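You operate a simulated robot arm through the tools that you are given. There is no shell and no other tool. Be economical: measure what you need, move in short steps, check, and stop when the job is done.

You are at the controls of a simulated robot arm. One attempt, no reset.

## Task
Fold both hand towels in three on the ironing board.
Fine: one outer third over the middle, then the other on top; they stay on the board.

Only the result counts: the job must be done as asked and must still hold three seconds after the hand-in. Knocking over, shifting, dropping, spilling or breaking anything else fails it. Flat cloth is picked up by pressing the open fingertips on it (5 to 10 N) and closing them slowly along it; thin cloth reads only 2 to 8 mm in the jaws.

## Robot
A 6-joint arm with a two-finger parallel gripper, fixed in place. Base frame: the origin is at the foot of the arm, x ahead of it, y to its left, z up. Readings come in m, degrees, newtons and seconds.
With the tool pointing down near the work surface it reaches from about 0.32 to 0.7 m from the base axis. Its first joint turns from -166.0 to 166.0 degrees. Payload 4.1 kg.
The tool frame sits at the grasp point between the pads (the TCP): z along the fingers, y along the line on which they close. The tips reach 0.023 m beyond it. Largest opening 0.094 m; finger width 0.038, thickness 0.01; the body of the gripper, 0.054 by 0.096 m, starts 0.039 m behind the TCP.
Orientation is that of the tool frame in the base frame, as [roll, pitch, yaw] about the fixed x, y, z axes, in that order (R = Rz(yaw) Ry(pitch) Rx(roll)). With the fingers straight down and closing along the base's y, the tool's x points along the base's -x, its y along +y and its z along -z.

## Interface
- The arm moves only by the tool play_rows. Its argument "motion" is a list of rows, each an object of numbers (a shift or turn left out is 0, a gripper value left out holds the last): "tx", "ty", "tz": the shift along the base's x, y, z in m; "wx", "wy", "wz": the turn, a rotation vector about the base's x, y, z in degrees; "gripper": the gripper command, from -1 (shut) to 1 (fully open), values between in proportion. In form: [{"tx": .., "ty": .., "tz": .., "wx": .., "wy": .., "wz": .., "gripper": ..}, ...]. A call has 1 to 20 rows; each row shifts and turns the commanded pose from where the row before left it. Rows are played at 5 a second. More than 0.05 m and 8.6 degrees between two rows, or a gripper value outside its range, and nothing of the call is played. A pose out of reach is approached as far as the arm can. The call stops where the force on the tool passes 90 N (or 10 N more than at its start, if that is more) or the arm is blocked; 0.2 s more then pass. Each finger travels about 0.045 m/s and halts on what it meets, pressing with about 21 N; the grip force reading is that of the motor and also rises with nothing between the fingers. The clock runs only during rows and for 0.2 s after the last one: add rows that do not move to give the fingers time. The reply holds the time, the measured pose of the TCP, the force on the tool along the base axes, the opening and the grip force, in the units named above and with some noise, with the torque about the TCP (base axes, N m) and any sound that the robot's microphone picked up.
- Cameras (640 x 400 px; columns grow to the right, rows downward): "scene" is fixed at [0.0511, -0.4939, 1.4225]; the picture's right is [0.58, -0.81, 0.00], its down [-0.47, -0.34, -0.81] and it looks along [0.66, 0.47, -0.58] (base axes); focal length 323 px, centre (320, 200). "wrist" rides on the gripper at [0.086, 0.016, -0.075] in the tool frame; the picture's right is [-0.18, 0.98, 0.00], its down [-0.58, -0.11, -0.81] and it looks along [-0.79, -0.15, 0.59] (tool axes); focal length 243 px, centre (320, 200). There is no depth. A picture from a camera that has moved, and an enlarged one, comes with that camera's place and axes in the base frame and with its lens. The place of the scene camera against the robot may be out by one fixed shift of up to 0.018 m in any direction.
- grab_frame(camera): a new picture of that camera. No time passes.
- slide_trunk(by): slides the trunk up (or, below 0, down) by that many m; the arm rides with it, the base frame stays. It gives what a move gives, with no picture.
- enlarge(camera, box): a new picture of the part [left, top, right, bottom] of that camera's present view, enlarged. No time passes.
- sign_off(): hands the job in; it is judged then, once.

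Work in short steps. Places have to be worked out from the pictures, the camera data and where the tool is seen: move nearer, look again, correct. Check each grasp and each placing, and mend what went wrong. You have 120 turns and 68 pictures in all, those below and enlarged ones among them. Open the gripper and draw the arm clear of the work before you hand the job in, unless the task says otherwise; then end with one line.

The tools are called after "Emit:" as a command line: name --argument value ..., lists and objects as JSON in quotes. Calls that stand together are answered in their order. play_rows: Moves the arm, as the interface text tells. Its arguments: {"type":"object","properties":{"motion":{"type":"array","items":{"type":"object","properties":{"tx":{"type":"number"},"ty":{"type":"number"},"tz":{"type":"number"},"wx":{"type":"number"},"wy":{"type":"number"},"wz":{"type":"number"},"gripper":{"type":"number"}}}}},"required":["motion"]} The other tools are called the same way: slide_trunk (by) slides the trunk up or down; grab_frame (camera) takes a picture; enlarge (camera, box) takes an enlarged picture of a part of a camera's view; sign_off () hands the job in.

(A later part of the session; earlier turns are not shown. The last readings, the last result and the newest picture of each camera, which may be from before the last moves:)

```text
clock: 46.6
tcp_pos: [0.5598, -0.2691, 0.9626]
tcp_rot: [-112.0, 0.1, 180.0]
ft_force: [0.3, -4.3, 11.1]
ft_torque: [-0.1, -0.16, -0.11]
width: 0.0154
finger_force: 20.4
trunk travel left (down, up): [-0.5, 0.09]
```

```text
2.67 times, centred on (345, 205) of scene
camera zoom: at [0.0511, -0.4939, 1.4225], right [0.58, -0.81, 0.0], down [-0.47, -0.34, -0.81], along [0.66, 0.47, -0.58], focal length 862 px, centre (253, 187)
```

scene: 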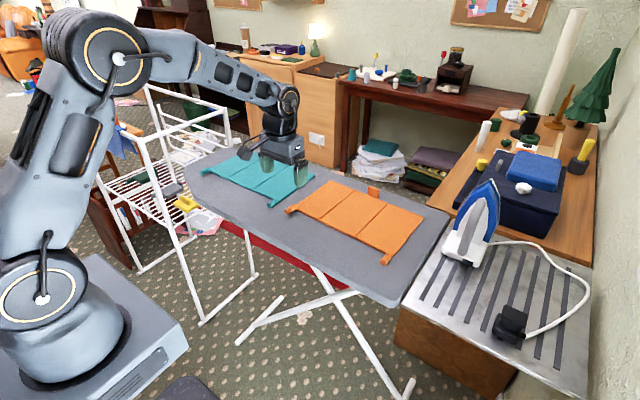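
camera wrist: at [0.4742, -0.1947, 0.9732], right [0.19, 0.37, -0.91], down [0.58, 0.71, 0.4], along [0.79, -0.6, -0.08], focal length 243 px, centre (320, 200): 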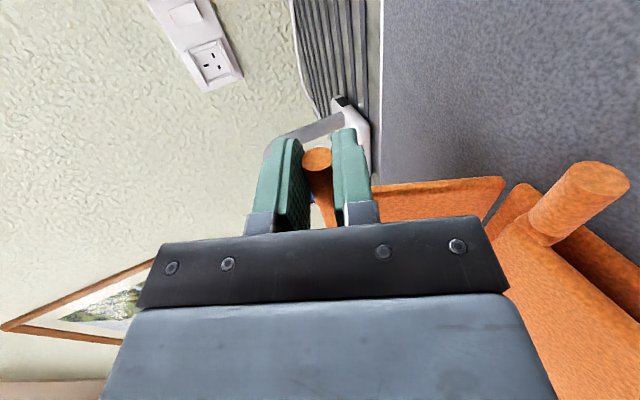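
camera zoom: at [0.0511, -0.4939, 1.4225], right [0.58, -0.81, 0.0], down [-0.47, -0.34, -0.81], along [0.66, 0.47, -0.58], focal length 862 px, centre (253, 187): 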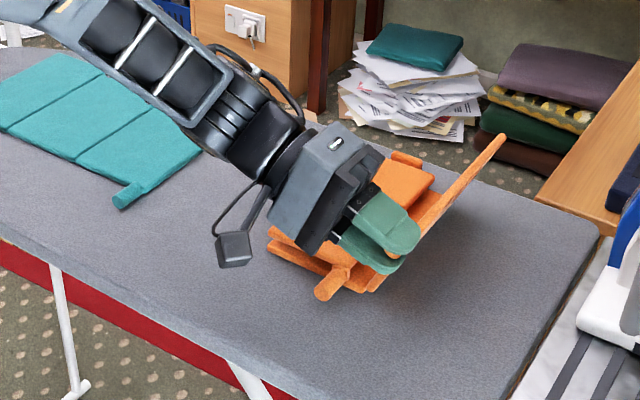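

Panel at ~68°. Same procedure: relieve, open, slide off along -x, raise and swing to tilt +45°.

Emit:
play_rows --motion '[{"tz": 0.003}, {"gripper": -0.5}, {"gripper": -0.3}, {}, {"tx": -0.025}, {"tx": -0.035}, {"tz": 0.03}, {"tz": 0.03, "wx": 8.5}, {"wx": 8.5}, {"wx": 8.5}, {"wx": 8.5}, {"wx": 8.5}, {"wx": 8.5, "ty": -0.005}, {"wx": 8.5, "ty": -0.005}, {"wx": 8.5, "ty": -0.005}, {"wx": 8.5, "ty": -0.005}, {"wx": 8.5, "ty": -0.006}, {"wx": 8.5}, {"wx": 8.5}, {"wx": 2.5}]'

Emit:
play_rows --motion '[{"tz": -0.03, "gripper": 0.0}, {"tz": -0.027}, {"wx": 8}, {}]'

Emit:
grab_frame --camera "wrist"

Emit:
enlarge --camera "scene" --box '[240, 130, 450, 280]'

```text
clock: 50.8
tcp_pos: [0.5002, -0.2943, 1.0236]
tcp_rot: [143.4, 0.1, 180.0]
ft_force: [0.1, -1.0, 0.6]
ft_torque: [0.01, -0.01, -0.01]
width: 0.033
finger_force: 0.1
trunk travel left (down, up): [-0.5, 0.09]
```

```text
clock: 51.8
tcp_pos: [0.5013, -0.2952, 0.9667]
tcp_rot: [135.5, 0.0, -179.9]
ft_force: [-0.5, -0.4, 0.2]
ft_torque: [0.02, -0.01, 0.02]
width: 0.0469
finger_force: 0.0
trunk travel left (down, up): [-0.5, 0.09]
```

```text
26 pictures are left
camera wrist: at [0.4154, -0.3375, 1.0304], right [0.18, 0.7, 0.69], down [0.58, -0.64, 0.5], along [0.79, 0.31, -0.53], focal length 243 px, centre (320, 200)
```

wrist: 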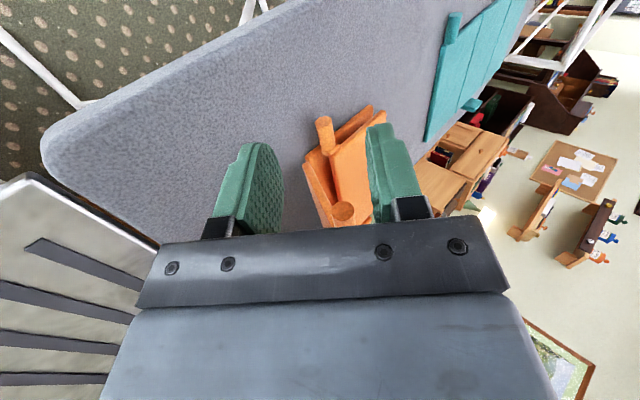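

```text
2.67 times, centred on (345, 205) of scene
camera zoom: at [0.0511, -0.4939, 1.4225], right [0.58, -0.81, 0.0], down [-0.47, -0.34, -0.81], along [0.66, 0.47, -0.58], focal length 862 px, centre (253, 187)
```

zoom: 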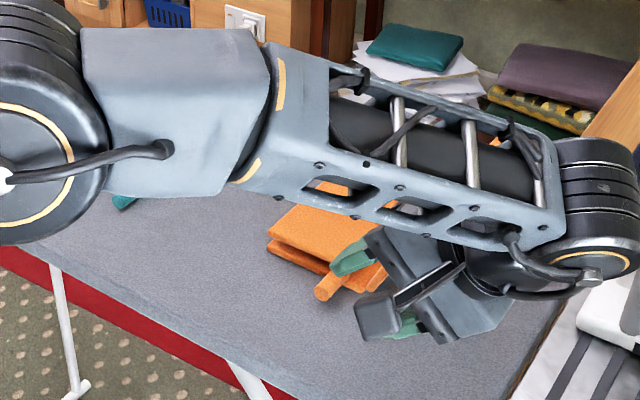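

The tab end is at (y -0.280, z 0.956). To keep the wrist well clear of the iron I'll reduce the tilt to 30°, re-aim, advance and grip.

Emit:
play_rows --motion '[{"wx": -7.5, "ty": 0.003, "tz": 0.003}, {"wx": -7.5, "ty": 0.0035, "tz": 0.002}, {}, {"tx": 0.03}, {"tx": 0.03}, {}, {"gripper": -0.4}, {"gripper": -0.7}, {"gripper": -1}, {}, {}]'

Emit:
grab_frame --camera "wrist"

```text
clock: 54.2
tcp_pos: [0.5602, -0.2866, 0.9706]
tcp_rot: [150.5, 0.0, -180.0]
ft_force: [0.8, -0.2, 0.9]
ft_torque: [-0.01, 0.08, -0.12]
width: 0.0154
finger_force: 20.8
trunk travel left (down, up): [-0.5, 0.09]
```

```text
24 pictures are left
camera wrist: at [0.4741, -0.3112, 1.0422], right [0.18, 0.86, 0.48], down [0.58, -0.49, 0.65], along [0.79, 0.16, -0.59], focal length 243 px, centre (320, 200)
```

wrist: 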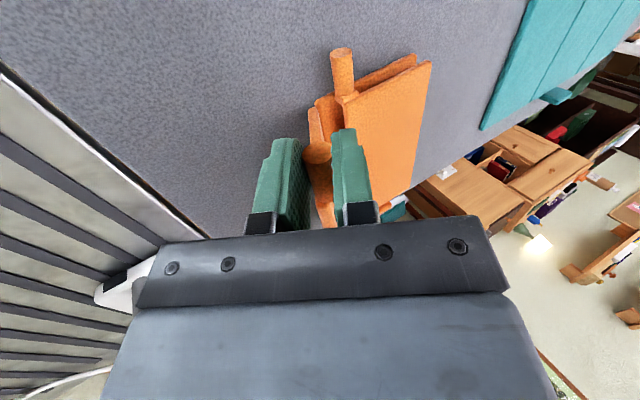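

Gripped. Rotating about the hinge with R≈0.1125, 35° first.

Emit:
play_rows --motion '[{"wx": -5, "ty": 0.0094, "tz": 0.0028}, {"wx": -5, "ty": 0.0096, "tz": 0.002}, {"wx": -5, "ty": 0.0098, "tz": 0.0011}, {"wx": -5, "ty": 0.0098, "tz": 0.0003}, {"wx": -5, "ty": 0.0098, "tz": -0.0006}, {"wx": -5, "ty": 0.0097, "tz": -0.0014}, {"wx": -5, "ty": 0.0095, "tz": -0.0023}, {}]'

Emit:
enlarge --camera "scene" --box '[240, 130, 450, 280]'

```text
clock: 56.0
tcp_pos: [0.5619, -0.2203, 0.9763]
tcp_rot: [-174.3, 0.3, -180.0]
ft_force: [-2.5, 6.5, 28.3]
ft_torque: [0.04, -0.32, 0.09]
width: 0.0156
finger_force: 20.9
trunk travel left (down, up): [-0.5, 0.09]
```

```text
2.67 times, centred on (345, 205) of scene
camera zoom: at [0.0511, -0.4939, 1.4225], right [0.58, -0.81, 0.0], down [-0.47, -0.34, -0.81], along [0.66, 0.47, -0.58], focal length 862 px, centre (253, 187)
```

zoom: 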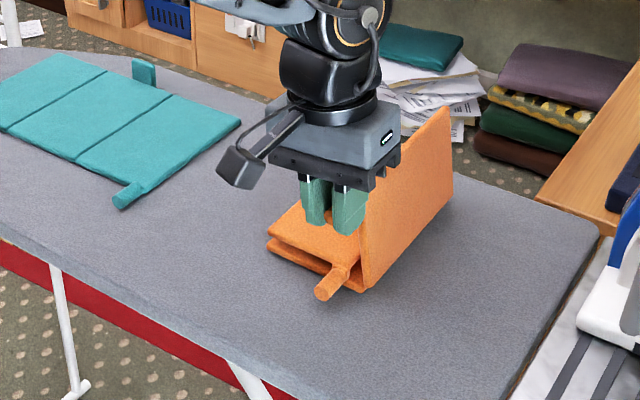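

28 N of compression again, so I'll raise about 6 mm and re-read.

Emit:
play_rows --motion '[{"tz": 0.003}, {"tz": 0.003}, {}]'

Emit:
grab_frame --camera "wrist"

```text
clock: 56.8
tcp_pos: [0.5589, -0.2215, 0.9785]
tcp_rot: [-174.6, -0.2, 179.9]
ft_force: [-0.6, -0.2, -1.3]
ft_torque: [-0.05, 0.21, -0.04]
width: 0.0154
finger_force: 21.8
trunk travel left (down, up): [-0.5, 0.09]
```

```text
22 pictures are left
camera wrist: at [0.4742, -0.199, 1.0492], right [0.18, 0.98, -0.09], down [0.59, -0.03, 0.81], along [0.79, -0.2, -0.58], focal length 243 px, centre (320, 200)
```

wrist: 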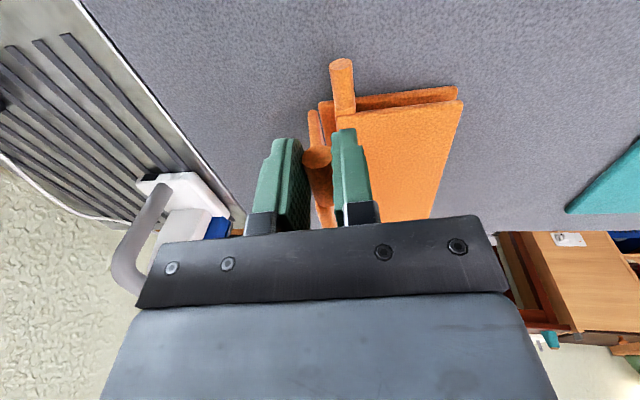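

Force gone; panel ~100° and hinge at y≈-0.240. Continuing with R≈0.1145 for 20°.

Emit:
play_rows --motion '[{"wx": -5, "ty": 0.0098, "tz": -0.0015}, {"wx": -5, "ty": 0.0095, "tz": -0.0029}, {"wx": -5, "ty": 0.0093, "tz": -0.0037}, {"wx": -5, "ty": 0.0089, "tz": -0.0045}, {}]'

```text
clock: 58.0
tcp_pos: [0.562, -0.1823, 0.9676]
tcp_rot: [-154.4, -0.1, -180.0]
ft_force: [-0.2, 0.4, -1.3]
ft_torque: [0.06, 0.15, 0.04]
width: 0.0154
finger_force: 21.2
trunk travel left (down, up): [-0.5, 0.09]
```

Forces are low, so continuing 20° more.

Emit:
play_rows --motion '[{"wx": -5, "ty": 0.0085, "tz": -0.0053}, {"wx": -5, "ty": 0.008, "tz": -0.006}, {"wx": -4, "ty": 0.0075, "tz": -0.0067}, {"wx": -3, "ty": 0.0068, "tz": -0.0072}, {}]'

Emit:
grab_frame --camera "wrist"

Emit:
enlarge --camera "scene" --box '[240, 130, 450, 280]'

```text
clock: 59.2
tcp_pos: [0.561, -0.153, 0.9474]
tcp_rot: [-137.4, 0.4, 180.0]
ft_force: [-4.5, -22.2, 38.3]
ft_torque: [-0.75, -0.57, -0.55]
width: 0.035
finger_force: 21.1
trunk travel left (down, up): [-0.5, 0.09]
```

```text
21 pictures are left
camera wrist: at [0.4735, -0.0922, 0.9883], right [0.19, 0.72, -0.66], down [0.58, 0.47, 0.67], along [0.8, -0.51, -0.33], focal length 243 px, centre (320, 200)
```

wrist: 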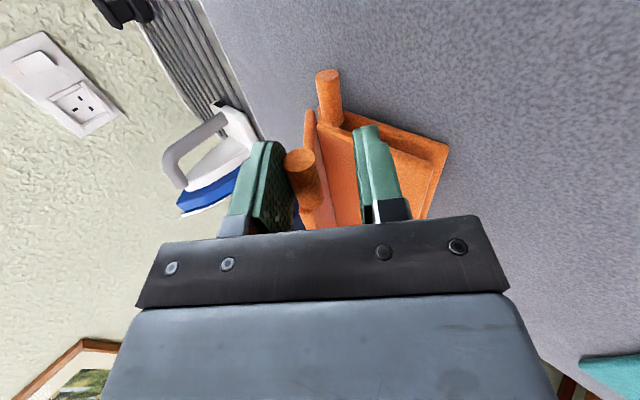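

```text
2.67 times, centred on (345, 205) of scene
camera zoom: at [0.0511, -0.4939, 1.4225], right [0.58, -0.81, 0.0], down [-0.47, -0.34, -0.81], along [0.66, 0.47, -0.58], focal length 862 px, centre (253, 187)
```

zoom: 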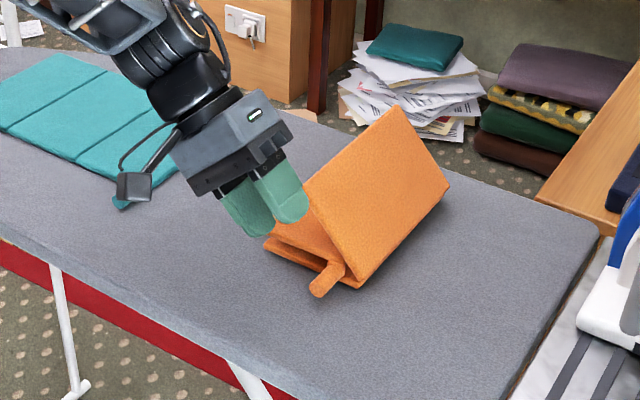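

The jaws were forced open to 35 mm with ~40 N of resistance, so something is blocking at ~120°. I'll open, back out along -x and inspect.

Emit:
play_rows --motion '[{"ty": -0.004, "tz": 0.006}, {"gripper": 0.2}, {}, {"tx": -0.03}, {"tx": -0.03}, {"tz": 0.02}, {}]'

Emit:
grab_frame --camera "wrist"

Emit:
enlarge --camera "scene" --box '[300, 150, 420, 250]'

```text
clock: 60.8
tcp_pos: [0.501, -0.1584, 0.9681]
tcp_rot: [-137.5, 0.0, -180.0]
ft_force: [-0.4, -0.3, -0.3]
ft_torque: [-0.01, 0.04, -0.01]
width: 0.0565
finger_force: 0.0
trunk travel left (down, up): [-0.5, 0.09]
```

```text
19 pictures are left
camera wrist: at [0.4145, -0.0968, 1.0104], right [0.18, 0.72, -0.66], down [0.58, 0.46, 0.67], along [0.79, -0.51, -0.34], focal length 243 px, centre (320, 200)
```

wrist: 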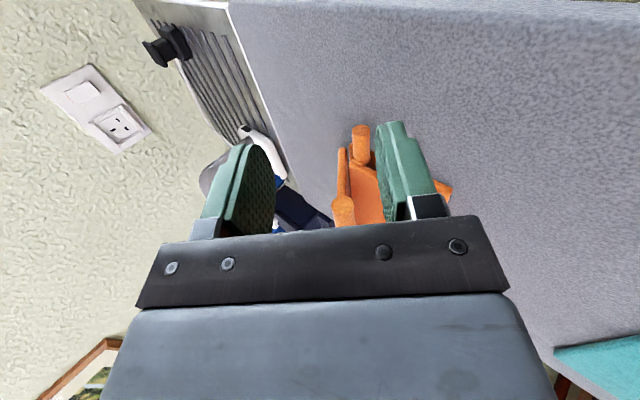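

```text
4.00 times, centred on (360, 200) of scene
camera zoom: at [0.0511, -0.4939, 1.4225], right [0.58, -0.81, 0.0], down [-0.47, -0.34, -0.81], along [0.66, 0.47, -0.58], focal length 1293 px, centre (160, 200)
```

zoom: 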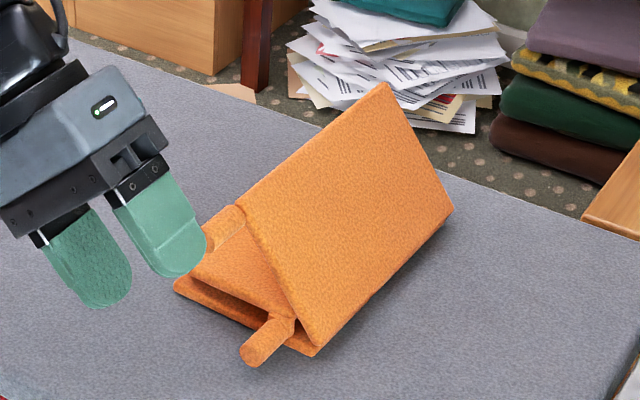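

The hinge geometry matters here, so I'll take one tight zoom of the stack to see what is stopping panel 3.

Emit:
enlarge --camera "scene" --box '[338, 205, 388, 245]'

```text
10.00 times, centred on (363, 225) of scene
camera zoom: at [0.0511, -0.4939, 1.4225], right [0.58, -0.81, 0.0], down [-0.47, -0.34, -0.81], along [0.66, 0.47, -0.58], focal length 3233 px, centre (-110, -50)
```

zoom: 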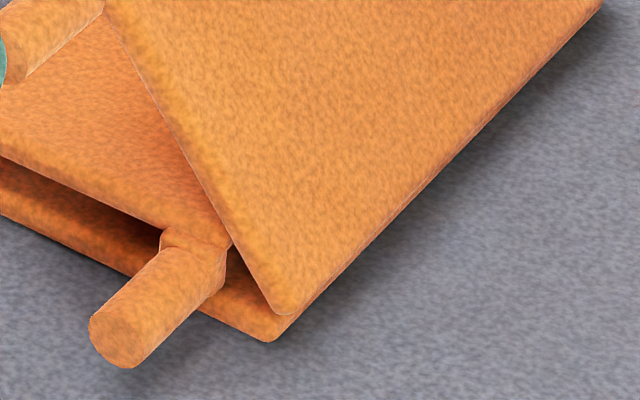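

Panel 3's inner face rests on panel 1's edge and tab, so its hinge side must ride higher. I'll re-grip its tab at a mid tilt and test whether the hinge has slack by pulling outward.

Emit:
play_rows --motion '[{"wx": 6, "tz": -0.003}, {"wx": 6.5, "ty": -0.001, "tz": -0.002}, {}, {"tx": 0.03}, {"tx": 0.03}, {"gripper": -0.3}, {"gripper": -0.7}, {"gripper": -1}, {}, {}]'

Emit:
play_rows --motion '[{"ty": 0.003, "tz": 0.004}, {"ty": 0.003, "tz": 0.004}, {}]'

```text
clock: 63.0
tcp_pos: [0.5606, -0.1579, 0.9646]
tcp_rot: [-150.1, 0.0, 180.0]
ft_force: [3.1, -4.9, 8.3]
ft_torque: [-0.23, -0.51, -0.37]
width: 0.0161
finger_force: 20.5
trunk travel left (down, up): [-0.5, 0.09]
```

```text
clock: 63.8
tcp_pos: [0.5603, -0.1506, 0.9712]
tcp_rot: [-150.1, -0.1, -179.9]
ft_force: [0.8, 0.0, -1.3]
ft_torque: [0.06, 0.18, -0.04]
width: 0.0156
finger_force: 21.0
trunk travel left (down, up): [-0.5, 0.09]
```

The pull force stays ~1 N. Pulling 10 mm more and looking.

Emit:
play_rows --motion '[{"ty": 0.003, "tz": 0.004}, {"ty": 0.003, "tz": 0.004}, {}]'

Emit:
enlarge --camera "scene" --box '[300, 170, 400, 250]'

```text
clock: 64.6
tcp_pos: [0.5598, -0.1454, 0.9779]
tcp_rot: [-150.0, 0.0, 180.0]
ft_force: [-0.9, -0.6, -1.8]
ft_torque: [0.03, 0.09, -0.05]
width: 0.0154
finger_force: 21.1
trunk travel left (down, up): [-0.5, 0.09]
```

```text
5.00 times, centred on (350, 210) of scene
camera zoom: at [0.0511, -0.4939, 1.4225], right [0.58, -0.81, 0.0], down [-0.47, -0.34, -0.81], along [0.66, 0.47, -0.58], focal length 1617 px, centre (170, 150)
```

zoom: 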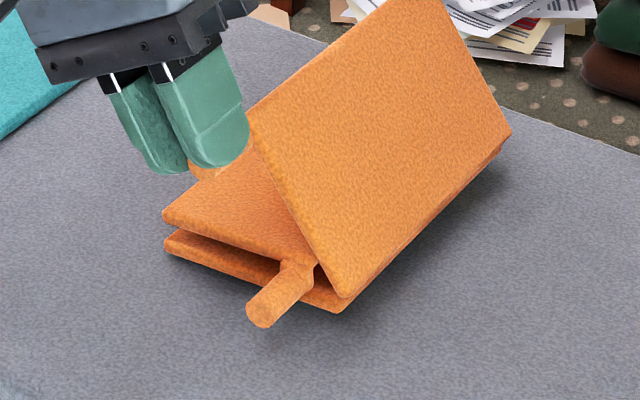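

There's no slack, just the towel tipping. But panel 1 lies with a parallel gap of about one cloth thickness under it, so hinge 1 sits higher and panel 3 must go first, with panel 1 on top. I'll bring panel 3 back, unfold panel 1, then redo it in that order. First I rotate panel 3 back.

Emit:
play_rows --motion '[{"ty": -0.006, "tz": -0.006}, {"ty": -0.006, "tz": -0.006}, {"wx": 5, "ty": -0.0082, "tz": 0.0062}, {"wx": 5, "ty": -0.0087, "tz": 0.0055}, {"wx": 5, "ty": -0.0092, "tz": 0.0047}, {"wx": 5, "ty": -0.0095, "tz": 0.0039}, {"wx": 5, "ty": -0.0099, "tz": 0.003}, {"wx": 5, "ty": -0.01, "tz": 0.0021}, {}]'

```text
clock: 66.6
tcp_pos: [0.5609, -0.2126, 0.9923]
tcp_rot: [179.8, 0.0, 179.9]
ft_force: [0.8, -0.6, -0.7]
ft_torque: [0.07, 0.06, 0.01]
width: 0.0153
finger_force: 21.0
trunk travel left (down, up): [-0.5, 0.09]
```

Continuing back with a slight lowering.

Emit:
play_rows --motion '[{"wx": 5, "ty": -0.0102, "tz": -0.001}, {"wx": 5, "ty": -0.0103, "tz": -0.002}, {"wx": 5, "ty": -0.0103, "tz": -0.003}, {"wx": 5, "ty": -0.0102, "tz": -0.004}, {"wx": 5, "ty": -0.01, "tz": -0.0045}, {"wx": 5, "ty": -0.0098, "tz": -0.005}, {}]'

Emit:
grab_frame --camera "wrist"

```text
clock: 68.2
tcp_pos: [0.5604, -0.2741, 0.9764]
tcp_rot: [150.0, 0.3, 179.9]
ft_force: [-3.9, -11.2, 26.9]
ft_torque: [0.09, -0.2, -0.14]
width: 0.0158
finger_force: 21.1
trunk travel left (down, up): [-0.5, 0.09]
```

```text
15 pictures are left
camera wrist: at [0.4738, -0.299, 1.0461], right [0.18, 0.85, 0.49], down [0.58, -0.5, 0.65], along [0.8, 0.17, -0.58], focal length 243 px, centre (320, 200)
```

wrist: 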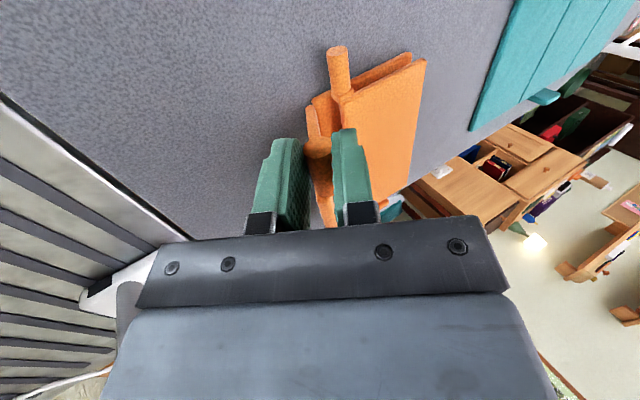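

Panel 3 is back at ~70°. Now I roll it down flat along its arc while returning the tool to vertical, which keeps the wrist clear of the iron.

Emit:
play_rows --motion '[{"ty": -0.002, "tz": 0.004}, {"wx": -5, "ty": -0.0144, "tz": -0.007}, {"wx": -5, "ty": -0.0129, "tz": -0.0096}, {"wx": -5, "ty": -0.0109, "tz": -0.0119}, {}]'

Emit:
play_rows --motion '[{"wx": -5, "ty": -0.0086, "tz": -0.0139}, {"wx": -5, "ty": -0.006, "tz": -0.0154}, {"wx": -5, "ty": -0.0031, "tz": -0.0164}, {}]'

Emit:
grab_frame --camera "wrist"

```text
clock: 69.4
tcp_pos: [0.5592, -0.3146, 0.948]
tcp_rot: [165.1, -0.1, -180.0]
ft_force: [-1.2, 0.6, -0.7]
ft_torque: [0.0, 0.09, 0.16]
width: 0.0156
finger_force: 20.7
trunk travel left (down, up): [-0.5, 0.09]
```

```text
clock: 70.4
tcp_pos: [0.5614, -0.3315, 0.9028]
tcp_rot: [-179.9, 0.1, 179.9]
ft_force: [0.2, 0.9, -0.1]
ft_torque: [0.01, -0.07, 0.17]
width: 0.0156
finger_force: 20.8
trunk travel left (down, up): [-0.5, 0.09]
```

```text
14 pictures are left
camera wrist: at [0.4747, -0.3171, 0.9762], right [0.18, 0.98, 0.0], down [0.58, -0.11, 0.81], along [0.79, -0.15, -0.59], focal length 243 px, centre (320, 200)
```

wrist: 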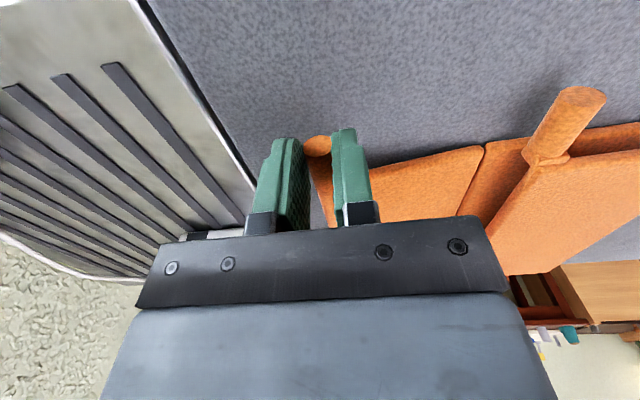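

Panel 3 is nearly flat. I'll release and move to panel 1's tab (y≈-0.215, z≈0.878), then grip it.

Emit:
play_rows --motion '[{"tz": -0.005}, {"gripper": 0.1}, {"gripper": 0.1}, {"tz": 0.03}, {"tz": 0.04}, {"ty": 0.04}, {"ty": 0.04}, {"ty": 0.0365}, {"tz": -0.04}, {"tz": -0.02}, {"tz": -0.014}, {}, {"gripper": -0.3}, {"gripper": -0.7}, {"gripper": -1}, {}, {}]'

Emit:
grab_frame --camera "wrist"

```text
clock: 74.0
tcp_pos: [0.5612, -0.2138, 0.8933]
tcp_rot: [-180.0, 0.0, -180.0]
ft_force: [0.1, 1.0, -0.3]
ft_torque: [0.02, -0.07, 0.21]
width: 0.0157
finger_force: 21.3
trunk travel left (down, up): [-0.5, 0.09]
```

```text
13 pictures are left
camera wrist: at [0.4746, -0.1989, 0.9664], right [0.18, 0.98, 0.0], down [0.58, -0.11, 0.81], along [0.79, -0.15, -0.59], focal length 243 px, centre (320, 200)
```

wrist: 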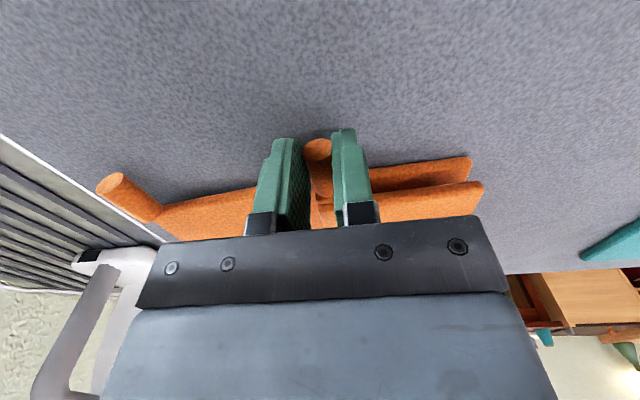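

Holding panel 1's tab. I'll unfold it by rotating about hinge 1 (≈-0.128, 0.874), 60° with the tool turning along.

Emit:
play_rows --motion '[{"wx": -5, "ty": 0.002, "tz": 0.0076}, {"wx": -5, "ty": 0.0027, "tz": 0.0075}, {"wx": -5, "ty": 0.0033, "tz": 0.0073}, {"wx": -5, "ty": 0.0038, "tz": 0.0071}, {"wx": -5, "ty": 0.0045, "tz": 0.0066}, {"wx": -5, "ty": 0.0049, "tz": 0.0063}, {}]'

Emit:
play_rows --motion '[{"wx": -5, "ty": 0.0055, "tz": 0.0058}, {"wx": -5, "ty": 0.0059, "tz": 0.0053}, {"wx": -5, "ty": 0.0063, "tz": 0.0048}, {"wx": -5, "ty": 0.0067, "tz": 0.0042}, {"wx": -5, "ty": 0.007, "tz": 0.0036}, {"wx": -5, "ty": 0.0072, "tz": 0.003}, {}]'

```text
clock: 75.6
tcp_pos: [0.5612, -0.1944, 0.935]
tcp_rot: [-149.9, 0.0, -180.0]
ft_force: [0.4, -0.1, 1.1]
ft_torque: [-0.01, -0.05, 0.07]
width: 0.0155
finger_force: 21.1
trunk travel left (down, up): [-0.5, 0.09]
```

```text
clock: 77.2
tcp_pos: [0.5605, -0.1548, 0.9636]
tcp_rot: [-119.9, -0.1, 180.0]
ft_force: [-0.6, 0.4, -0.2]
ft_torque: [-0.02, -0.04, 0.02]
width: 0.0154
finger_force: 20.7
trunk travel left (down, up): [-0.5, 0.09]
```

Panel 1 is at ~117°. Now I roll the tab over to flat along its arc while bringing the tool upright.

Emit:
play_rows --motion '[{"wx": 5.45, "ty": 0.014, "tz": 0.0073}, {"wx": 5.45, "ty": 0.0148, "tz": 0.0045}, {"wx": 5.45, "ty": 0.0149, "tz": 0.0017}, {"wx": 5.45, "ty": 0.0148, "tz": -0.0013}, {}]'

Emit:
play_rows --motion '[{"wx": 5.45, "ty": 0.0139, "tz": -0.004}, {"wx": 5.45, "ty": 0.0129, "tz": -0.0068}, {"wx": 5.45, "ty": 0.0112, "tz": -0.0092}, {"wx": 5.45, "ty": 0.0094, "tz": -0.0115}, {}]'

Emit:
grab_frame --camera "scene"

```text
clock: 78.4
tcp_pos: [0.561, -0.0958, 0.9746]
tcp_rot: [-141.8, 0.1, 179.9]
ft_force: [-1.5, 0.2, 0.6]
ft_torque: [-0.02, 0.0, 0.04]
width: 0.0156
finger_force: 20.8
trunk travel left (down, up): [-0.5, 0.09]
```

```text
clock: 79.6
tcp_pos: [0.5595, -0.0495, 0.9442]
tcp_rot: [-163.7, 0.0, 180.0]
ft_force: [0.4, -0.4, -1.1]
ft_torque: [-0.08, -0.03, -0.07]
width: 0.0154
finger_force: 20.7
trunk travel left (down, up): [-0.5, 0.09]
```

```text
12 pictures are left
```

scene: 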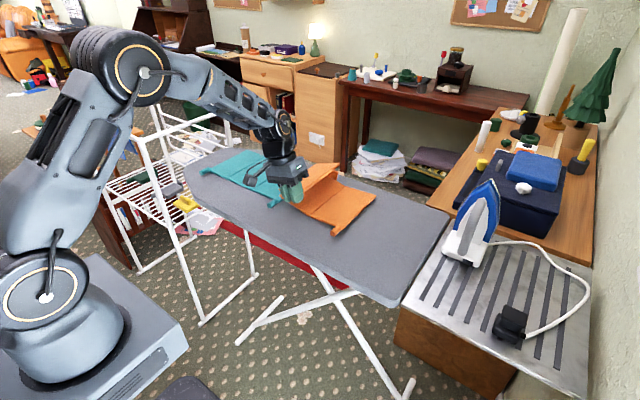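

The towel was dragged in +y instead of panel 1 rolling. I need to see exactly where it is relative to the teal towel.

Emit:
enlarge --camera "scene" --box '[230, 140, 390, 250]'

Emit:
grab_frame --camera "wrist"

```text
3.64 times, centred on (310, 195) of scene
camera zoom: at [0.0511, -0.4939, 1.4225], right [0.58, -0.81, 0.0], down [-0.47, -0.34, -0.81], along [0.66, 0.47, -0.58], focal length 1176 px, centre (356, 218)
```

zoom: 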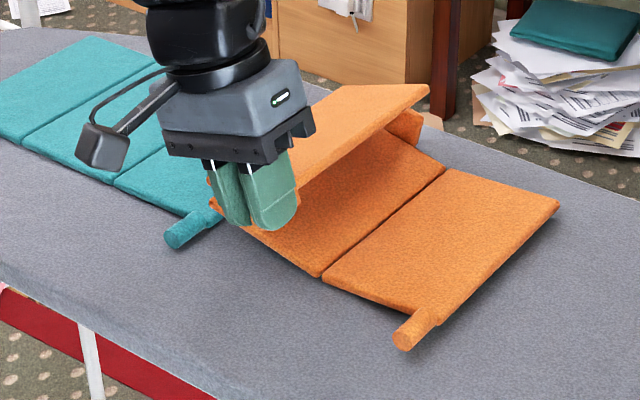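

```text
10 pictures are left
camera wrist: at [0.4744, -0.0147, 1.0087], right [0.18, 0.94, -0.28], down [0.58, 0.12, 0.8], along [0.79, -0.31, -0.53], focal length 243 px, centre (320, 200)
```

wrist: 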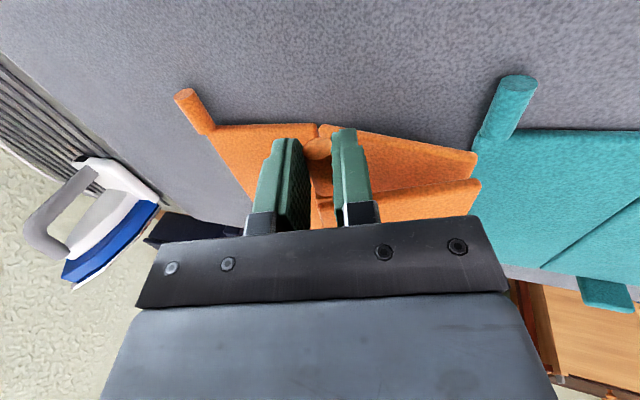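

The middle's +y edge is right beside the teal. Since the towel slides easily, I'll drag it back -y 0.12 m through this grip, then unfold with rigid rotations only.

Emit:
play_rows --motion '[{"ty": -0.015}, {"ty": -0.02}, {"ty": -0.02}, {"ty": -0.02}, {"ty": -0.02}, {"ty": -0.025}, {}]'

Emit:
enlarge --camera "scene" --box '[240, 140, 440, 270]'

```text
clock: 81.2
tcp_pos: [0.56, -0.1686, 0.9439]
tcp_rot: [-163.6, 0.0, -180.0]
ft_force: [0.3, 0.1, 0.1]
ft_torque: [0.0, -0.03, 0.06]
width: 0.0153
finger_force: 21.2
trunk travel left (down, up): [-0.5, 0.09]
```

```text
3.08 times, centred on (340, 205) of scene
camera zoom: at [0.0511, -0.4939, 1.4225], right [0.58, -0.81, 0.0], down [-0.47, -0.34, -0.81], along [0.66, 0.47, -0.58], focal length 995 px, centre (258, 185)
```

zoom: 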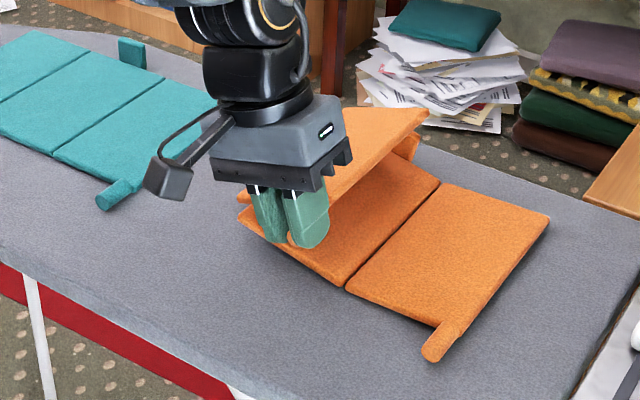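

Towel is back in place with clearance. Now rigid rotation of panel 1 by -48° about hinge 1 (≈-0.086).

Emit:
play_rows --motion '[{"wx": -4, "ty": 0.0051, "tz": 0.0056}, {"wx": -4, "ty": 0.0055, "tz": 0.0053}, {"wx": -4, "ty": 0.0058, "tz": 0.0048}, {"wx": -4, "ty": 0.0062, "tz": 0.0045}, {"wx": -4, "ty": 0.0065, "tz": 0.004}, {"wx": -4, "ty": 0.0067, "tz": 0.0035}, {}]'

Emit:
play_rows --motion '[{"wx": -4, "ty": 0.007, "tz": 0.0031}, {"wx": -4, "ty": 0.0072, "tz": 0.0025}, {"wx": -4, "ty": 0.0073, "tz": 0.0021}, {"wx": -4, "ty": 0.0074, "tz": 0.0015}, {"wx": -4, "ty": 0.0076, "tz": 0.0011}, {"wx": -4, "ty": 0.0076, "tz": 0.0005}, {}]'

```text
clock: 82.8
tcp_pos: [0.5603, -0.1331, 0.9719]
tcp_rot: [-139.5, 0.0, -180.0]
ft_force: [0.5, 0.6, -0.4]
ft_torque: [0.0, -0.13, 0.05]
width: 0.0155
finger_force: 21.4
trunk travel left (down, up): [-0.5, 0.09]
```

```text
clock: 84.4
tcp_pos: [0.5614, -0.0887, 0.9822]
tcp_rot: [-115.5, 0.0, 180.0]
ft_force: [-1.2, 0.7, -0.2]
ft_torque: [0.0, -0.02, 0.02]
width: 0.0153
finger_force: 20.6
trunk travel left (down, up): [-0.5, 0.09]
```

Panel 1 is at about 100°, tab at (-0.103, 0.972). I'll release, slide out, swing to tilt +30°, and re-enter on the tab.

Emit:
play_rows --motion '[{"tz": -0.003}, {"gripper": -0.4}, {"gripper": -0.2}, {}, {"tx": -0.03}, {"tx": -0.035}, {"tz": 0.03, "wx": -0.0}, {"tz": 0.03, "wx": 7.875}, {"wx": 7.875}, {"wx": 7.875}, {"wx": 7.875}, {"wx": 7.875}, {"wx": 7.875, "ty": -0.006}, {"wx": 7.875, "ty": -0.006}, {"wx": 7.875, "ty": -0.006}, {"wx": 7.875, "ty": -0.005}, {"wx": 7.875}, {"wx": 7.875}, {"wx": 7.875}, {"gripper": 0.1}]'

Emit:
play_rows --motion '[{"tz": -0.03}, {"tz": -0.0265}, {}]'

Emit:
grab_frame --camera "wrist"

```text
clock: 88.6
tcp_pos: [0.4958, -0.1113, 1.0388]
tcp_rot: [149.7, 0.0, 179.9]
ft_force: [-0.1, 0.5, 0.3]
ft_torque: [-0.02, -0.01, 0.0]
width: 0.0515
finger_force: 0.1
trunk travel left (down, up): [-0.5, 0.09]
```

```text
clock: 89.4
tcp_pos: [0.4959, -0.1111, 0.9823]
tcp_rot: [149.7, 0.0, 179.9]
ft_force: [-0.5, 0.5, -0.1]
ft_torque: [-0.01, 0.02, -0.04]
width: 0.0517
finger_force: 0.0
trunk travel left (down, up): [-0.5, 0.09]
```

```text
8 pictures are left
camera wrist: at [0.4111, -0.1369, 1.0525], right [0.18, 0.85, 0.49], down [0.58, -0.5, 0.64], along [0.79, 0.17, -0.59], focal length 243 px, centre (320, 200)
```

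wrist: 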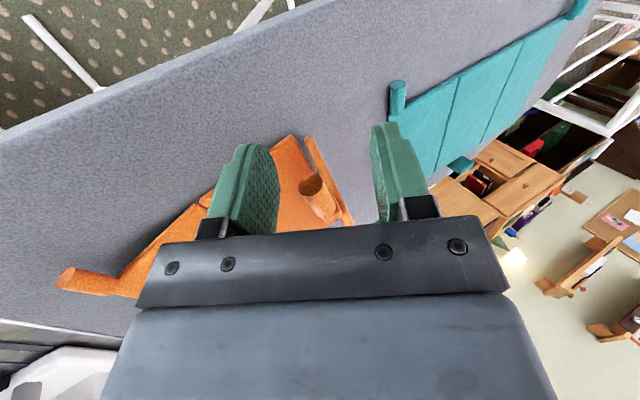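

The tab appears lower/nearer than expected; the towel may have been pulled in -x or yawed. One scene zoom to check.

Emit:
enlarge --camera "scene" --box '[230, 140, 430, 270]'

```text
3.08 times, centred on (330, 205) of scene
camera zoom: at [0.0511, -0.4939, 1.4225], right [0.58, -0.81, 0.0], down [-0.47, -0.34, -0.81], along [0.66, 0.47, -0.58], focal length 995 px, centre (289, 185)
```

zoom: 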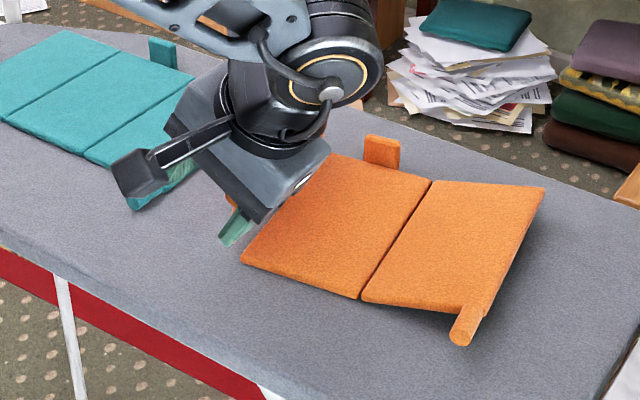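

The towel is yawed ~11° (pulled at the tab). The tab centre is ≈(0.54,-0.108,0.95); gripping it should square it to the jaws. Opening wider, advancing and closing.

Emit:
play_rows --motion '[{"gripper": 0.5, "ty": -0.005, "tz": -0.017}, {}, {"tx": 0.02}, {"tx": 0.022}, {}, {"gripper": 0.1}, {"gripper": -0.3}, {"gripper": -0.7}, {"gripper": -1}, {}, {}, {}]'

Emit:
grab_frame --camera "wrist"

```text
clock: 92.0
tcp_pos: [0.5385, -0.1149, 0.9658]
tcp_rot: [149.9, 0.0, -179.9]
ft_force: [2.1, 1.4, 1.2]
ft_torque: [0.21, -0.67, 0.32]
width: 0.027
finger_force: 21.0
trunk travel left (down, up): [-0.5, 0.09]
```

```text
6 pictures are left
camera wrist: at [0.4526, -0.1409, 1.0364], right [0.18, 0.85, 0.49], down [0.58, -0.5, 0.64], along [0.79, 0.17, -0.59], focal length 243 px, centre (320, 200)
```

wrist: 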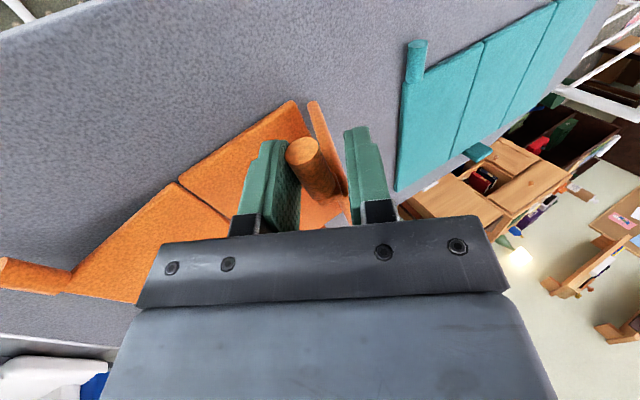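

The jaws closed diagonally on the yawed tab (27 mm). I'll open a bit, yaw the tool +11.5° to match, re-close, and then use the grip to square the towel.

Emit:
play_rows --motion '[{"gripper": 0.0}, {}, {"wz": 6}, {"wz": 5.5}, {}, {"gripper": -0.3}, {"gripper": -0.7}, {"gripper": -1}, {}, {}]'

```text
clock: 94.2
tcp_pos: [0.5389, -0.1165, 0.9656]
tcp_rot: [149.8, 0.0, -168.5]
ft_force: [0.3, 0.0, 0.7]
ft_torque: [-0.04, 0.22, -0.01]
width: 0.0155
finger_force: 20.7
trunk travel left (down, up): [-0.5, 0.09]
```

Properly gripped (15.5 mm). Squaring the towel by yawing -11.5° and moving +x 0.02 with the grip.

Emit:
play_rows --motion '[{"wz": -2.9}, {"wz": -2.9}, {"wz": -2.9}, {"wz": -2.8}, {"tx": 0.01}, {"tx": 0.01}, {}]'

Emit:
enlarge --camera "scene" --box '[230, 140, 430, 270]'

```text
clock: 95.8
tcp_pos: [0.5586, -0.1172, 0.9667]
tcp_rot: [149.9, 0.0, 179.9]
ft_force: [-0.7, -0.3, 0.2]
ft_torque: [-0.05, 0.22, -0.08]
width: 0.0153
finger_force: 20.7
trunk travel left (down, up): [-0.5, 0.09]
```

```text
3.08 times, centred on (330, 205) of scene
camera zoom: at [0.0511, -0.4939, 1.4225], right [0.58, -0.81, 0.0], down [-0.47, -0.34, -0.81], along [0.66, 0.47, -0.58], focal length 995 px, centre (289, 185)
```

zoom: 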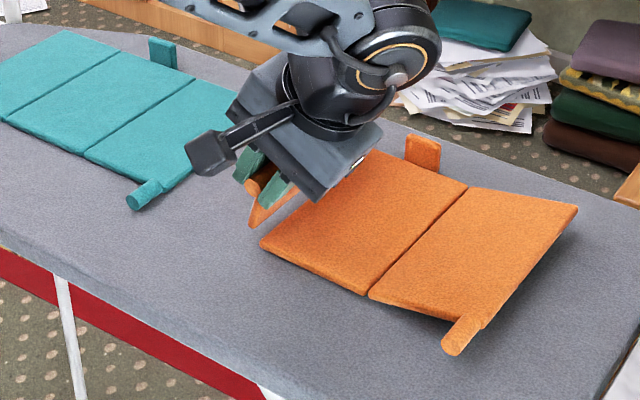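

Squared up. Hinges are now at ≈-0.097 and ≈-0.214. I'll rotate panel 1 down toward +y by 65° with the tool turning along.

Emit:
play_rows --motion '[{"wx": -5.4, "ty": 0.0097, "tz": 0.006}, {"wx": -5.4, "ty": 0.0097, "tz": 0.0055}, {"wx": -5.4, "ty": 0.0098, "tz": 0.004}, {"wx": -5.4, "ty": 0.0105, "tz": 0.0}, {"wx": -5.4, "ty": 0.0105, "tz": -0.003}, {"wx": -5.4, "ty": 0.0105, "tz": -0.004}, {}]'

Emit:
play_rows --motion '[{"wx": -5.4, "ty": 0.0092, "tz": -0.0045}, {"wx": -5.4, "ty": 0.0088, "tz": -0.005}, {"wx": -5.4, "ty": 0.0085, "tz": -0.0055}, {"wx": -5.4, "ty": 0.0078, "tz": -0.0065}, {"wx": -5.4, "ty": 0.0073, "tz": -0.0075}, {"wx": -5.4, "ty": 0.0068, "tz": -0.008}, {}]'

```text
clock: 97.4
tcp_pos: [0.5566, -0.0553, 0.9737]
tcp_rot: [-177.7, 0.0, -180.0]
ft_force: [-0.4, 0.2, -0.2]
ft_torque: [-0.04, 0.18, 0.03]
width: 0.0154
finger_force: 21.4
trunk travel left (down, up): [-0.5, 0.09]
```

```text
clock: 99.0
tcp_pos: [0.5576, -0.0095, 0.9368]
tcp_rot: [-145.2, -0.1, -180.0]
ft_force: [-0.4, 1.4, 1.4]
ft_torque: [-0.02, 0.11, 0.13]
width: 0.0157
finger_force: 21.1
trunk travel left (down, up): [-0.5, 0.09]
```

Panel 1 is at ~35°. I'll open wide with time to clear, back out -x, and go above panel 3's tab.

Emit:
play_rows --motion '[{"gripper": 0.0}, {"gripper": 0.2}, {}, {}, {"tx": -0.025}, {"tx": -0.035}, {"tz": 0.04}, {"tz": 0.03, "wx": 7}, {"wx": 7, "ty": -0.045}, {"wx": 7, "ty": -0.045}, {"wx": 7, "ty": -0.045}, {"wx": 6.8, "ty": -0.045}, {"ty": -0.045}, {"ty": -0.045, "tx": 0.02}, {"ty": -0.018, "tx": 0.02}, {"tz": -0.03}, {}]'

Emit:
grab_frame --camera "wrist"

```text
clock: 102.6
tcp_pos: [0.5383, -0.2969, 0.9772]
tcp_rot: [179.8, 0.0, 180.0]
ft_force: [-0.2, -0.6, -0.3]
ft_torque: [0.0, -0.03, 0.01]
width: 0.0563
finger_force: 0.1
trunk travel left (down, up): [-0.5, 0.09]
```

```text
4 pictures are left
camera wrist: at [0.4519, -0.2828, 1.0499], right [0.18, 0.98, 0.0], down [0.58, -0.11, 0.81], along [0.79, -0.15, -0.59], focal length 243 px, centre (320, 200)
```

wrist: 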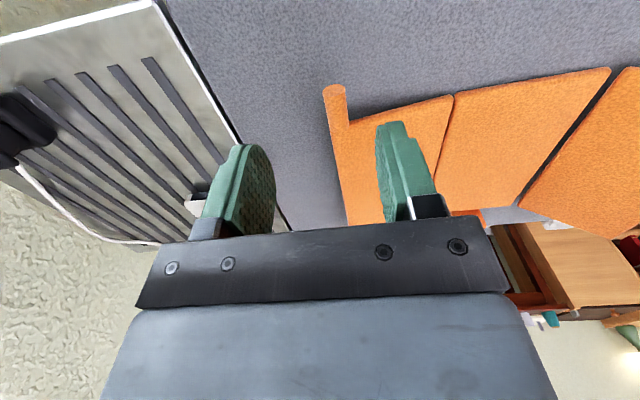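

Panel 3's tab is at (0.542–0.568, -0.2895), z≈0.89, with hinge 2 at y≈-0.203. Descending and gripping.

Emit:
play_rows --motion '[{"tx": 0.009, "ty": 0.0075, "tz": -0.03}, {"tz": -0.025}, {"tz": -0.019}, {}, {"gripper": -0.2}, {"gripper": -0.6}, {"gripper": -1}, {}, {}]'

```text
clock: 104.6
tcp_pos: [0.5464, -0.2885, 0.9035]
tcp_rot: [179.7, 0.0, 179.9]
ft_force: [-0.3, -0.6, -0.7]
ft_torque: [-0.02, 0.03, 0.17]
width: 0.0157
finger_force: 21.2
trunk travel left (down, up): [-0.5, 0.09]
```

Gripped. Rotating panel 3 up about hinge 2 (≈-0.203, 0.872), 60° in two halves.

Emit:
play_rows --motion '[{"wx": -5, "ty": 0.0031, "tz": 0.0076}, {"wx": -5, "ty": 0.0037, "tz": 0.0073}, {"wx": -5, "ty": 0.0043, "tz": 0.0069}, {"wx": -5, "ty": 0.0049, "tz": 0.0066}, {"wx": -5, "ty": 0.0055, "tz": 0.0062}, {"wx": -5, "ty": 0.0059, "tz": 0.0057}, {}]'

Emit:
play_rows --motion '[{"wx": -5, "ty": 0.0064, "tz": 0.0052}, {"wx": -5, "ty": 0.0068, "tz": 0.0047}, {"wx": -5, "ty": 0.0071, "tz": 0.0041}, {"wx": -5, "ty": 0.0074, "tz": 0.0035}, {"wx": -5, "ty": 0.0077, "tz": 0.0027}, {"wx": -5, "ty": 0.0078, "tz": 0.0022}, {}]'

```text
clock: 106.2
tcp_pos: [0.5468, -0.2604, 0.9436]
tcp_rot: [-150.1, 0.0, -179.9]
ft_force: [-0.4, -0.9, 0.2]
ft_torque: [-0.02, -0.02, 0.04]
width: 0.0153
finger_force: 20.9
trunk travel left (down, up): [-0.5, 0.09]
```

```text
clock: 107.8
tcp_pos: [0.5466, -0.2186, 0.965]
tcp_rot: [-120.1, 0.0, 179.9]
ft_force: [-2.8, -1.3, 2.5]
ft_torque: [-0.03, -0.02, -0.03]
width: 0.0156
finger_force: 20.5
trunk travel left (down, up): [-0.5, 0.09]
```

Panel 3 is at ~72°, tab ≈(-0.231, 0.958). Opening wide with waits, out, swinging to +30°, and re-entering.

Emit:
play_rows --motion '[{"gripper": 0.0}, {"gripper": 0.2}, {}, {}, {"tx": -0.025}, {"tx": -0.035}, {"tz": 0.05}, {"tz": 0.017, "wx": 8.2}, {"wx": 8.2}, {"wx": 8.2}, {"wx": 8.2}, {"wx": 8.2}, {"wx": 8.2, "ty": -0.007}, {"wx": 8.2, "ty": -0.007}, {"wx": 8.2, "ty": -0.006}, {"wx": 8.2}, {"wx": 8.2}, {"wx": 8}, {"tz": -0.03}, {"tz": -0.03}]'

Emit:
grab_frame --camera "wrist"

```text
clock: 112.0
tcp_pos: [0.4856, -0.2383, 0.9723]
tcp_rot: [149.9, 0.1, 180.0]
ft_force: [0.0, -0.2, 0.6]
ft_torque: [0.0, -0.04, 0.01]
width: 0.0562
finger_force: 0.1
trunk travel left (down, up): [-0.5, 0.09]
```

```text
3 pictures are left
camera wrist: at [0.3998, -0.2634, 1.0426], right [0.18, 0.85, 0.49], down [0.58, -0.5, 0.64], along [0.79, 0.17, -0.59], focal length 243 px, centre (320, 200)
```

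wrist: 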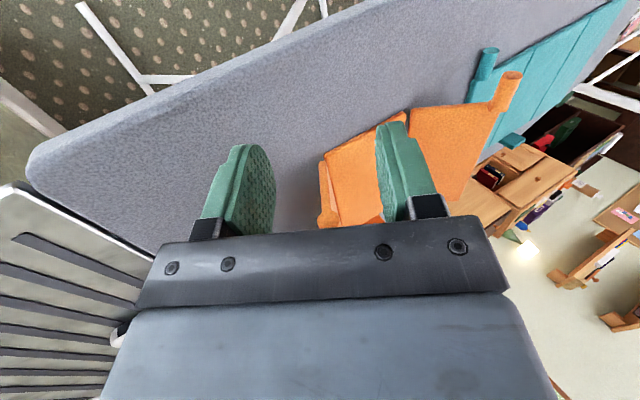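

Tab is where expected (y≈-0.238, z≈0.955). Small correction, advance, close.

Emit:
play_rows --motion '[{"ty": -0.005, "tz": -0.003}, {"tx": 0.03}, {"tx": 0.031}, {}, {"gripper": -0.2}, {"gripper": -0.6}, {"gripper": -1}, {}, {}]'

```text
clock: 114.0
tcp_pos: [0.548, -0.2431, 0.9685]
tcp_rot: [149.8, 0.0, 180.0]
ft_force: [-0.3, -0.3, 0.4]
ft_torque: [-0.03, 0.01, -0.03]
width: 0.0153
finger_force: 21.2
trunk travel left (down, up): [-0.5, 0.09]
```

Gripped. Rotating panel 3 over, first 26°.

Emit:
play_rows --motion '[{"wx": -5.2, "ty": 0.0084, "tz": 0.0048}, {"wx": -5.2, "ty": 0.0093, "tz": 0.0028}, {"wx": -5.2, "ty": 0.0095, "tz": 0.0021}, {"wx": -5.2, "ty": 0.0096, "tz": 0.0013}, {"wx": -5.2, "ty": 0.0098, "tz": -0.0002}, {}]'

Emit:
play_rows --motion '[{"wx": -5.2, "ty": 0.0097, "tz": -0.001}, {"wx": -5.2, "ty": 0.0095, "tz": -0.0019}, {"wx": -5.2, "ty": 0.0094, "tz": -0.0028}, {"wx": -5.2, "ty": 0.0091, "tz": -0.0035}, {"wx": -5.2, "ty": 0.0087, "tz": -0.0044}, {}]'

```text
clock: 115.4
tcp_pos: [0.5469, -0.1973, 0.9815]
tcp_rot: [175.9, 0.2, 180.0]
ft_force: [1.3, -0.1, 13.3]
ft_torque: [0.02, -0.43, -0.05]
width: 0.0154
finger_force: 20.5
trunk travel left (down, up): [-0.5, 0.09]
```

```text
clock: 116.8
tcp_pos: [0.5458, -0.149, 0.9674]
tcp_rot: [-158.0, 0.2, 180.0]
ft_force: [-3.6, 11.5, 25.6]
ft_torque: [0.01, -0.18, 0.17]
width: 0.0156
finger_force: 20.7
trunk travel left (down, up): [-0.5, 0.09]
```

Radial compression again, so I'll ease outward ~5 mm and continue with a larger radius.

Emit:
play_rows --motion '[{"ty": 0.0025, "tz": 0.0045}, {"wx": -5.2, "ty": 0.0087, "tz": -0.0054}, {"wx": -5.2, "ty": 0.0081, "tz": -0.0062}, {"wx": -5.2, "ty": 0.0075, "tz": -0.0069}, {}]'

Emit:
play_rows --motion '[{"wx": -5.2, "ty": 0.0069, "tz": -0.0075}, {"wx": -5.2, "ty": 0.0062, "tz": -0.0081}, {}]'

```text
clock: 118.0
tcp_pos: [0.5483, -0.1233, 0.9527]
tcp_rot: [-142.5, 0.0, 179.9]
ft_force: [-0.4, -0.4, -1.6]
ft_torque: [-0.02, 0.26, 0.0]
width: 0.0156
finger_force: 21.4
trunk travel left (down, up): [-0.5, 0.09]
```

```text
clock: 118.8
tcp_pos: [0.5486, -0.1097, 0.9373]
tcp_rot: [-132.1, 0.0, -180.0]
ft_force: [0.5, 2.0, 2.8]
ft_torque: [-0.06, 0.05, 0.1]
width: 0.0154
finger_force: 21.1
trunk travel left (down, up): [-0.5, 0.09]
```

Panel 3 is at ~147° with no blocking. I'll release, back out, straighten, close the fingers and press it flat.

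Emit:
play_rows --motion '[{"gripper": 0.0}, {"gripper": 0.2}, {}, {}, {"tx": -0.025}, {"tx": -0.035}, {"tz": 0.045}, {"tz": 0.04, "wx": 8}, {"wx": 8, "gripper": -1}, {"wx": 8}, {"wx": 8}, {"wx": 8}, {"wx": 7.9}, {"tx": 0.045, "ty": -0.013}, {"tx": 0.045, "ty": -0.012}, {"tx": 0.045}, {"tz": -0.035}, {}]'

Emit:
play_rows --motion '[{"tz": -0.03}, {"tz": -0.02}, {"tz": -0.01}, {"tz": -0.01}, {}]'

```text
clock: 122.6
tcp_pos: [0.6232, -0.137, 0.9869]
tcp_rot: [179.9, 0.0, -179.9]
ft_force: [-0.5, 0.1, 0.5]
ft_torque: [0.01, -0.01, 0.0]
width: 0.0002
finger_force: 20.8
trunk travel left (down, up): [-0.5, 0.09]
```

```text
clock: 123.8
tcp_pos: [0.6214, -0.1351, 0.9172]
tcp_rot: [179.9, -0.1, -180.0]
ft_force: [0.5, -0.3, -0.1]
ft_torque: [0.02, 0.02, 0.01]
width: 0.0
finger_force: 21.3
trunk travel left (down, up): [-0.5, 0.09]
```

No contact yet at tip z 0.894. Continuing down gently.

Emit:
play_rows --motion '[{"tz": -0.006}, {"tz": -0.005}, {"tz": -0.004}, {}]'

```text
clock: 124.8
tcp_pos: [0.6233, -0.1349, 0.9026]
tcp_rot: [179.9, -0.1, -180.0]
ft_force: [-0.4, 0.9, -0.5]
ft_torque: [0.0, 0.02, -0.04]
width: 0.0001
finger_force: 20.8
trunk travel left (down, up): [-0.5, 0.09]
```

Still nothing at tip z 0.88, so the panel isn't where I think. I need one picture.

Emit:
enlarge --camera "scene" --box '[180, 120, 430, 280]'

```text
2.50 times, centred on (305, 200) of scene
camera zoom: at [0.0511, -0.4939, 1.4225], right [0.58, -0.81, 0.0], down [-0.47, -0.34, -0.81], along [0.66, 0.47, -0.58], focal length 808 px, centre (358, 200)
```

zoom: 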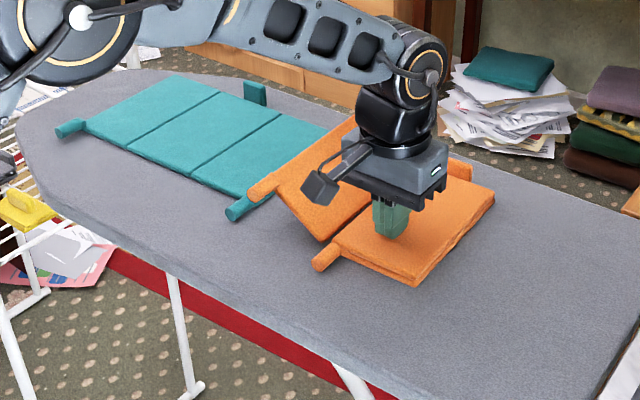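

Panel 3 is already lying flat on the middle, which confirms the order. Now panel 1: its tab is at about (-0.017, 0.924). I'll raise, go there, tilt -10°, and grip.

Emit:
play_rows --motion '[{"tz": 0.045}, {"tz": 0.045}, {"tz": 0.03, "tx": -0.035}, {"tx": -0.036, "ty": 0.03, "gripper": 0.3}, {"ty": 0.045}, {"ty": 0.045}, {"wx": -5, "ty": 0.0015}, {"wx": -5}, {"tz": -0.035}, {"tz": -0.03}, {"tz": -0.018}, {}, {"gripper": -0.1}, {"gripper": -0.5}, {"gripper": -1}, {}, {}]'

```text
clock: 128.4
tcp_pos: [0.5521, -0.0124, 0.9375]
tcp_rot: [-170.0, 0.0, -180.0]
ft_force: [2.1, 0.3, 0.3]
ft_torque: [0.0, 0.08, 0.14]
width: 0.0158
finger_force: 21.1
trunk travel left (down, up): [-0.5, 0.09]
```

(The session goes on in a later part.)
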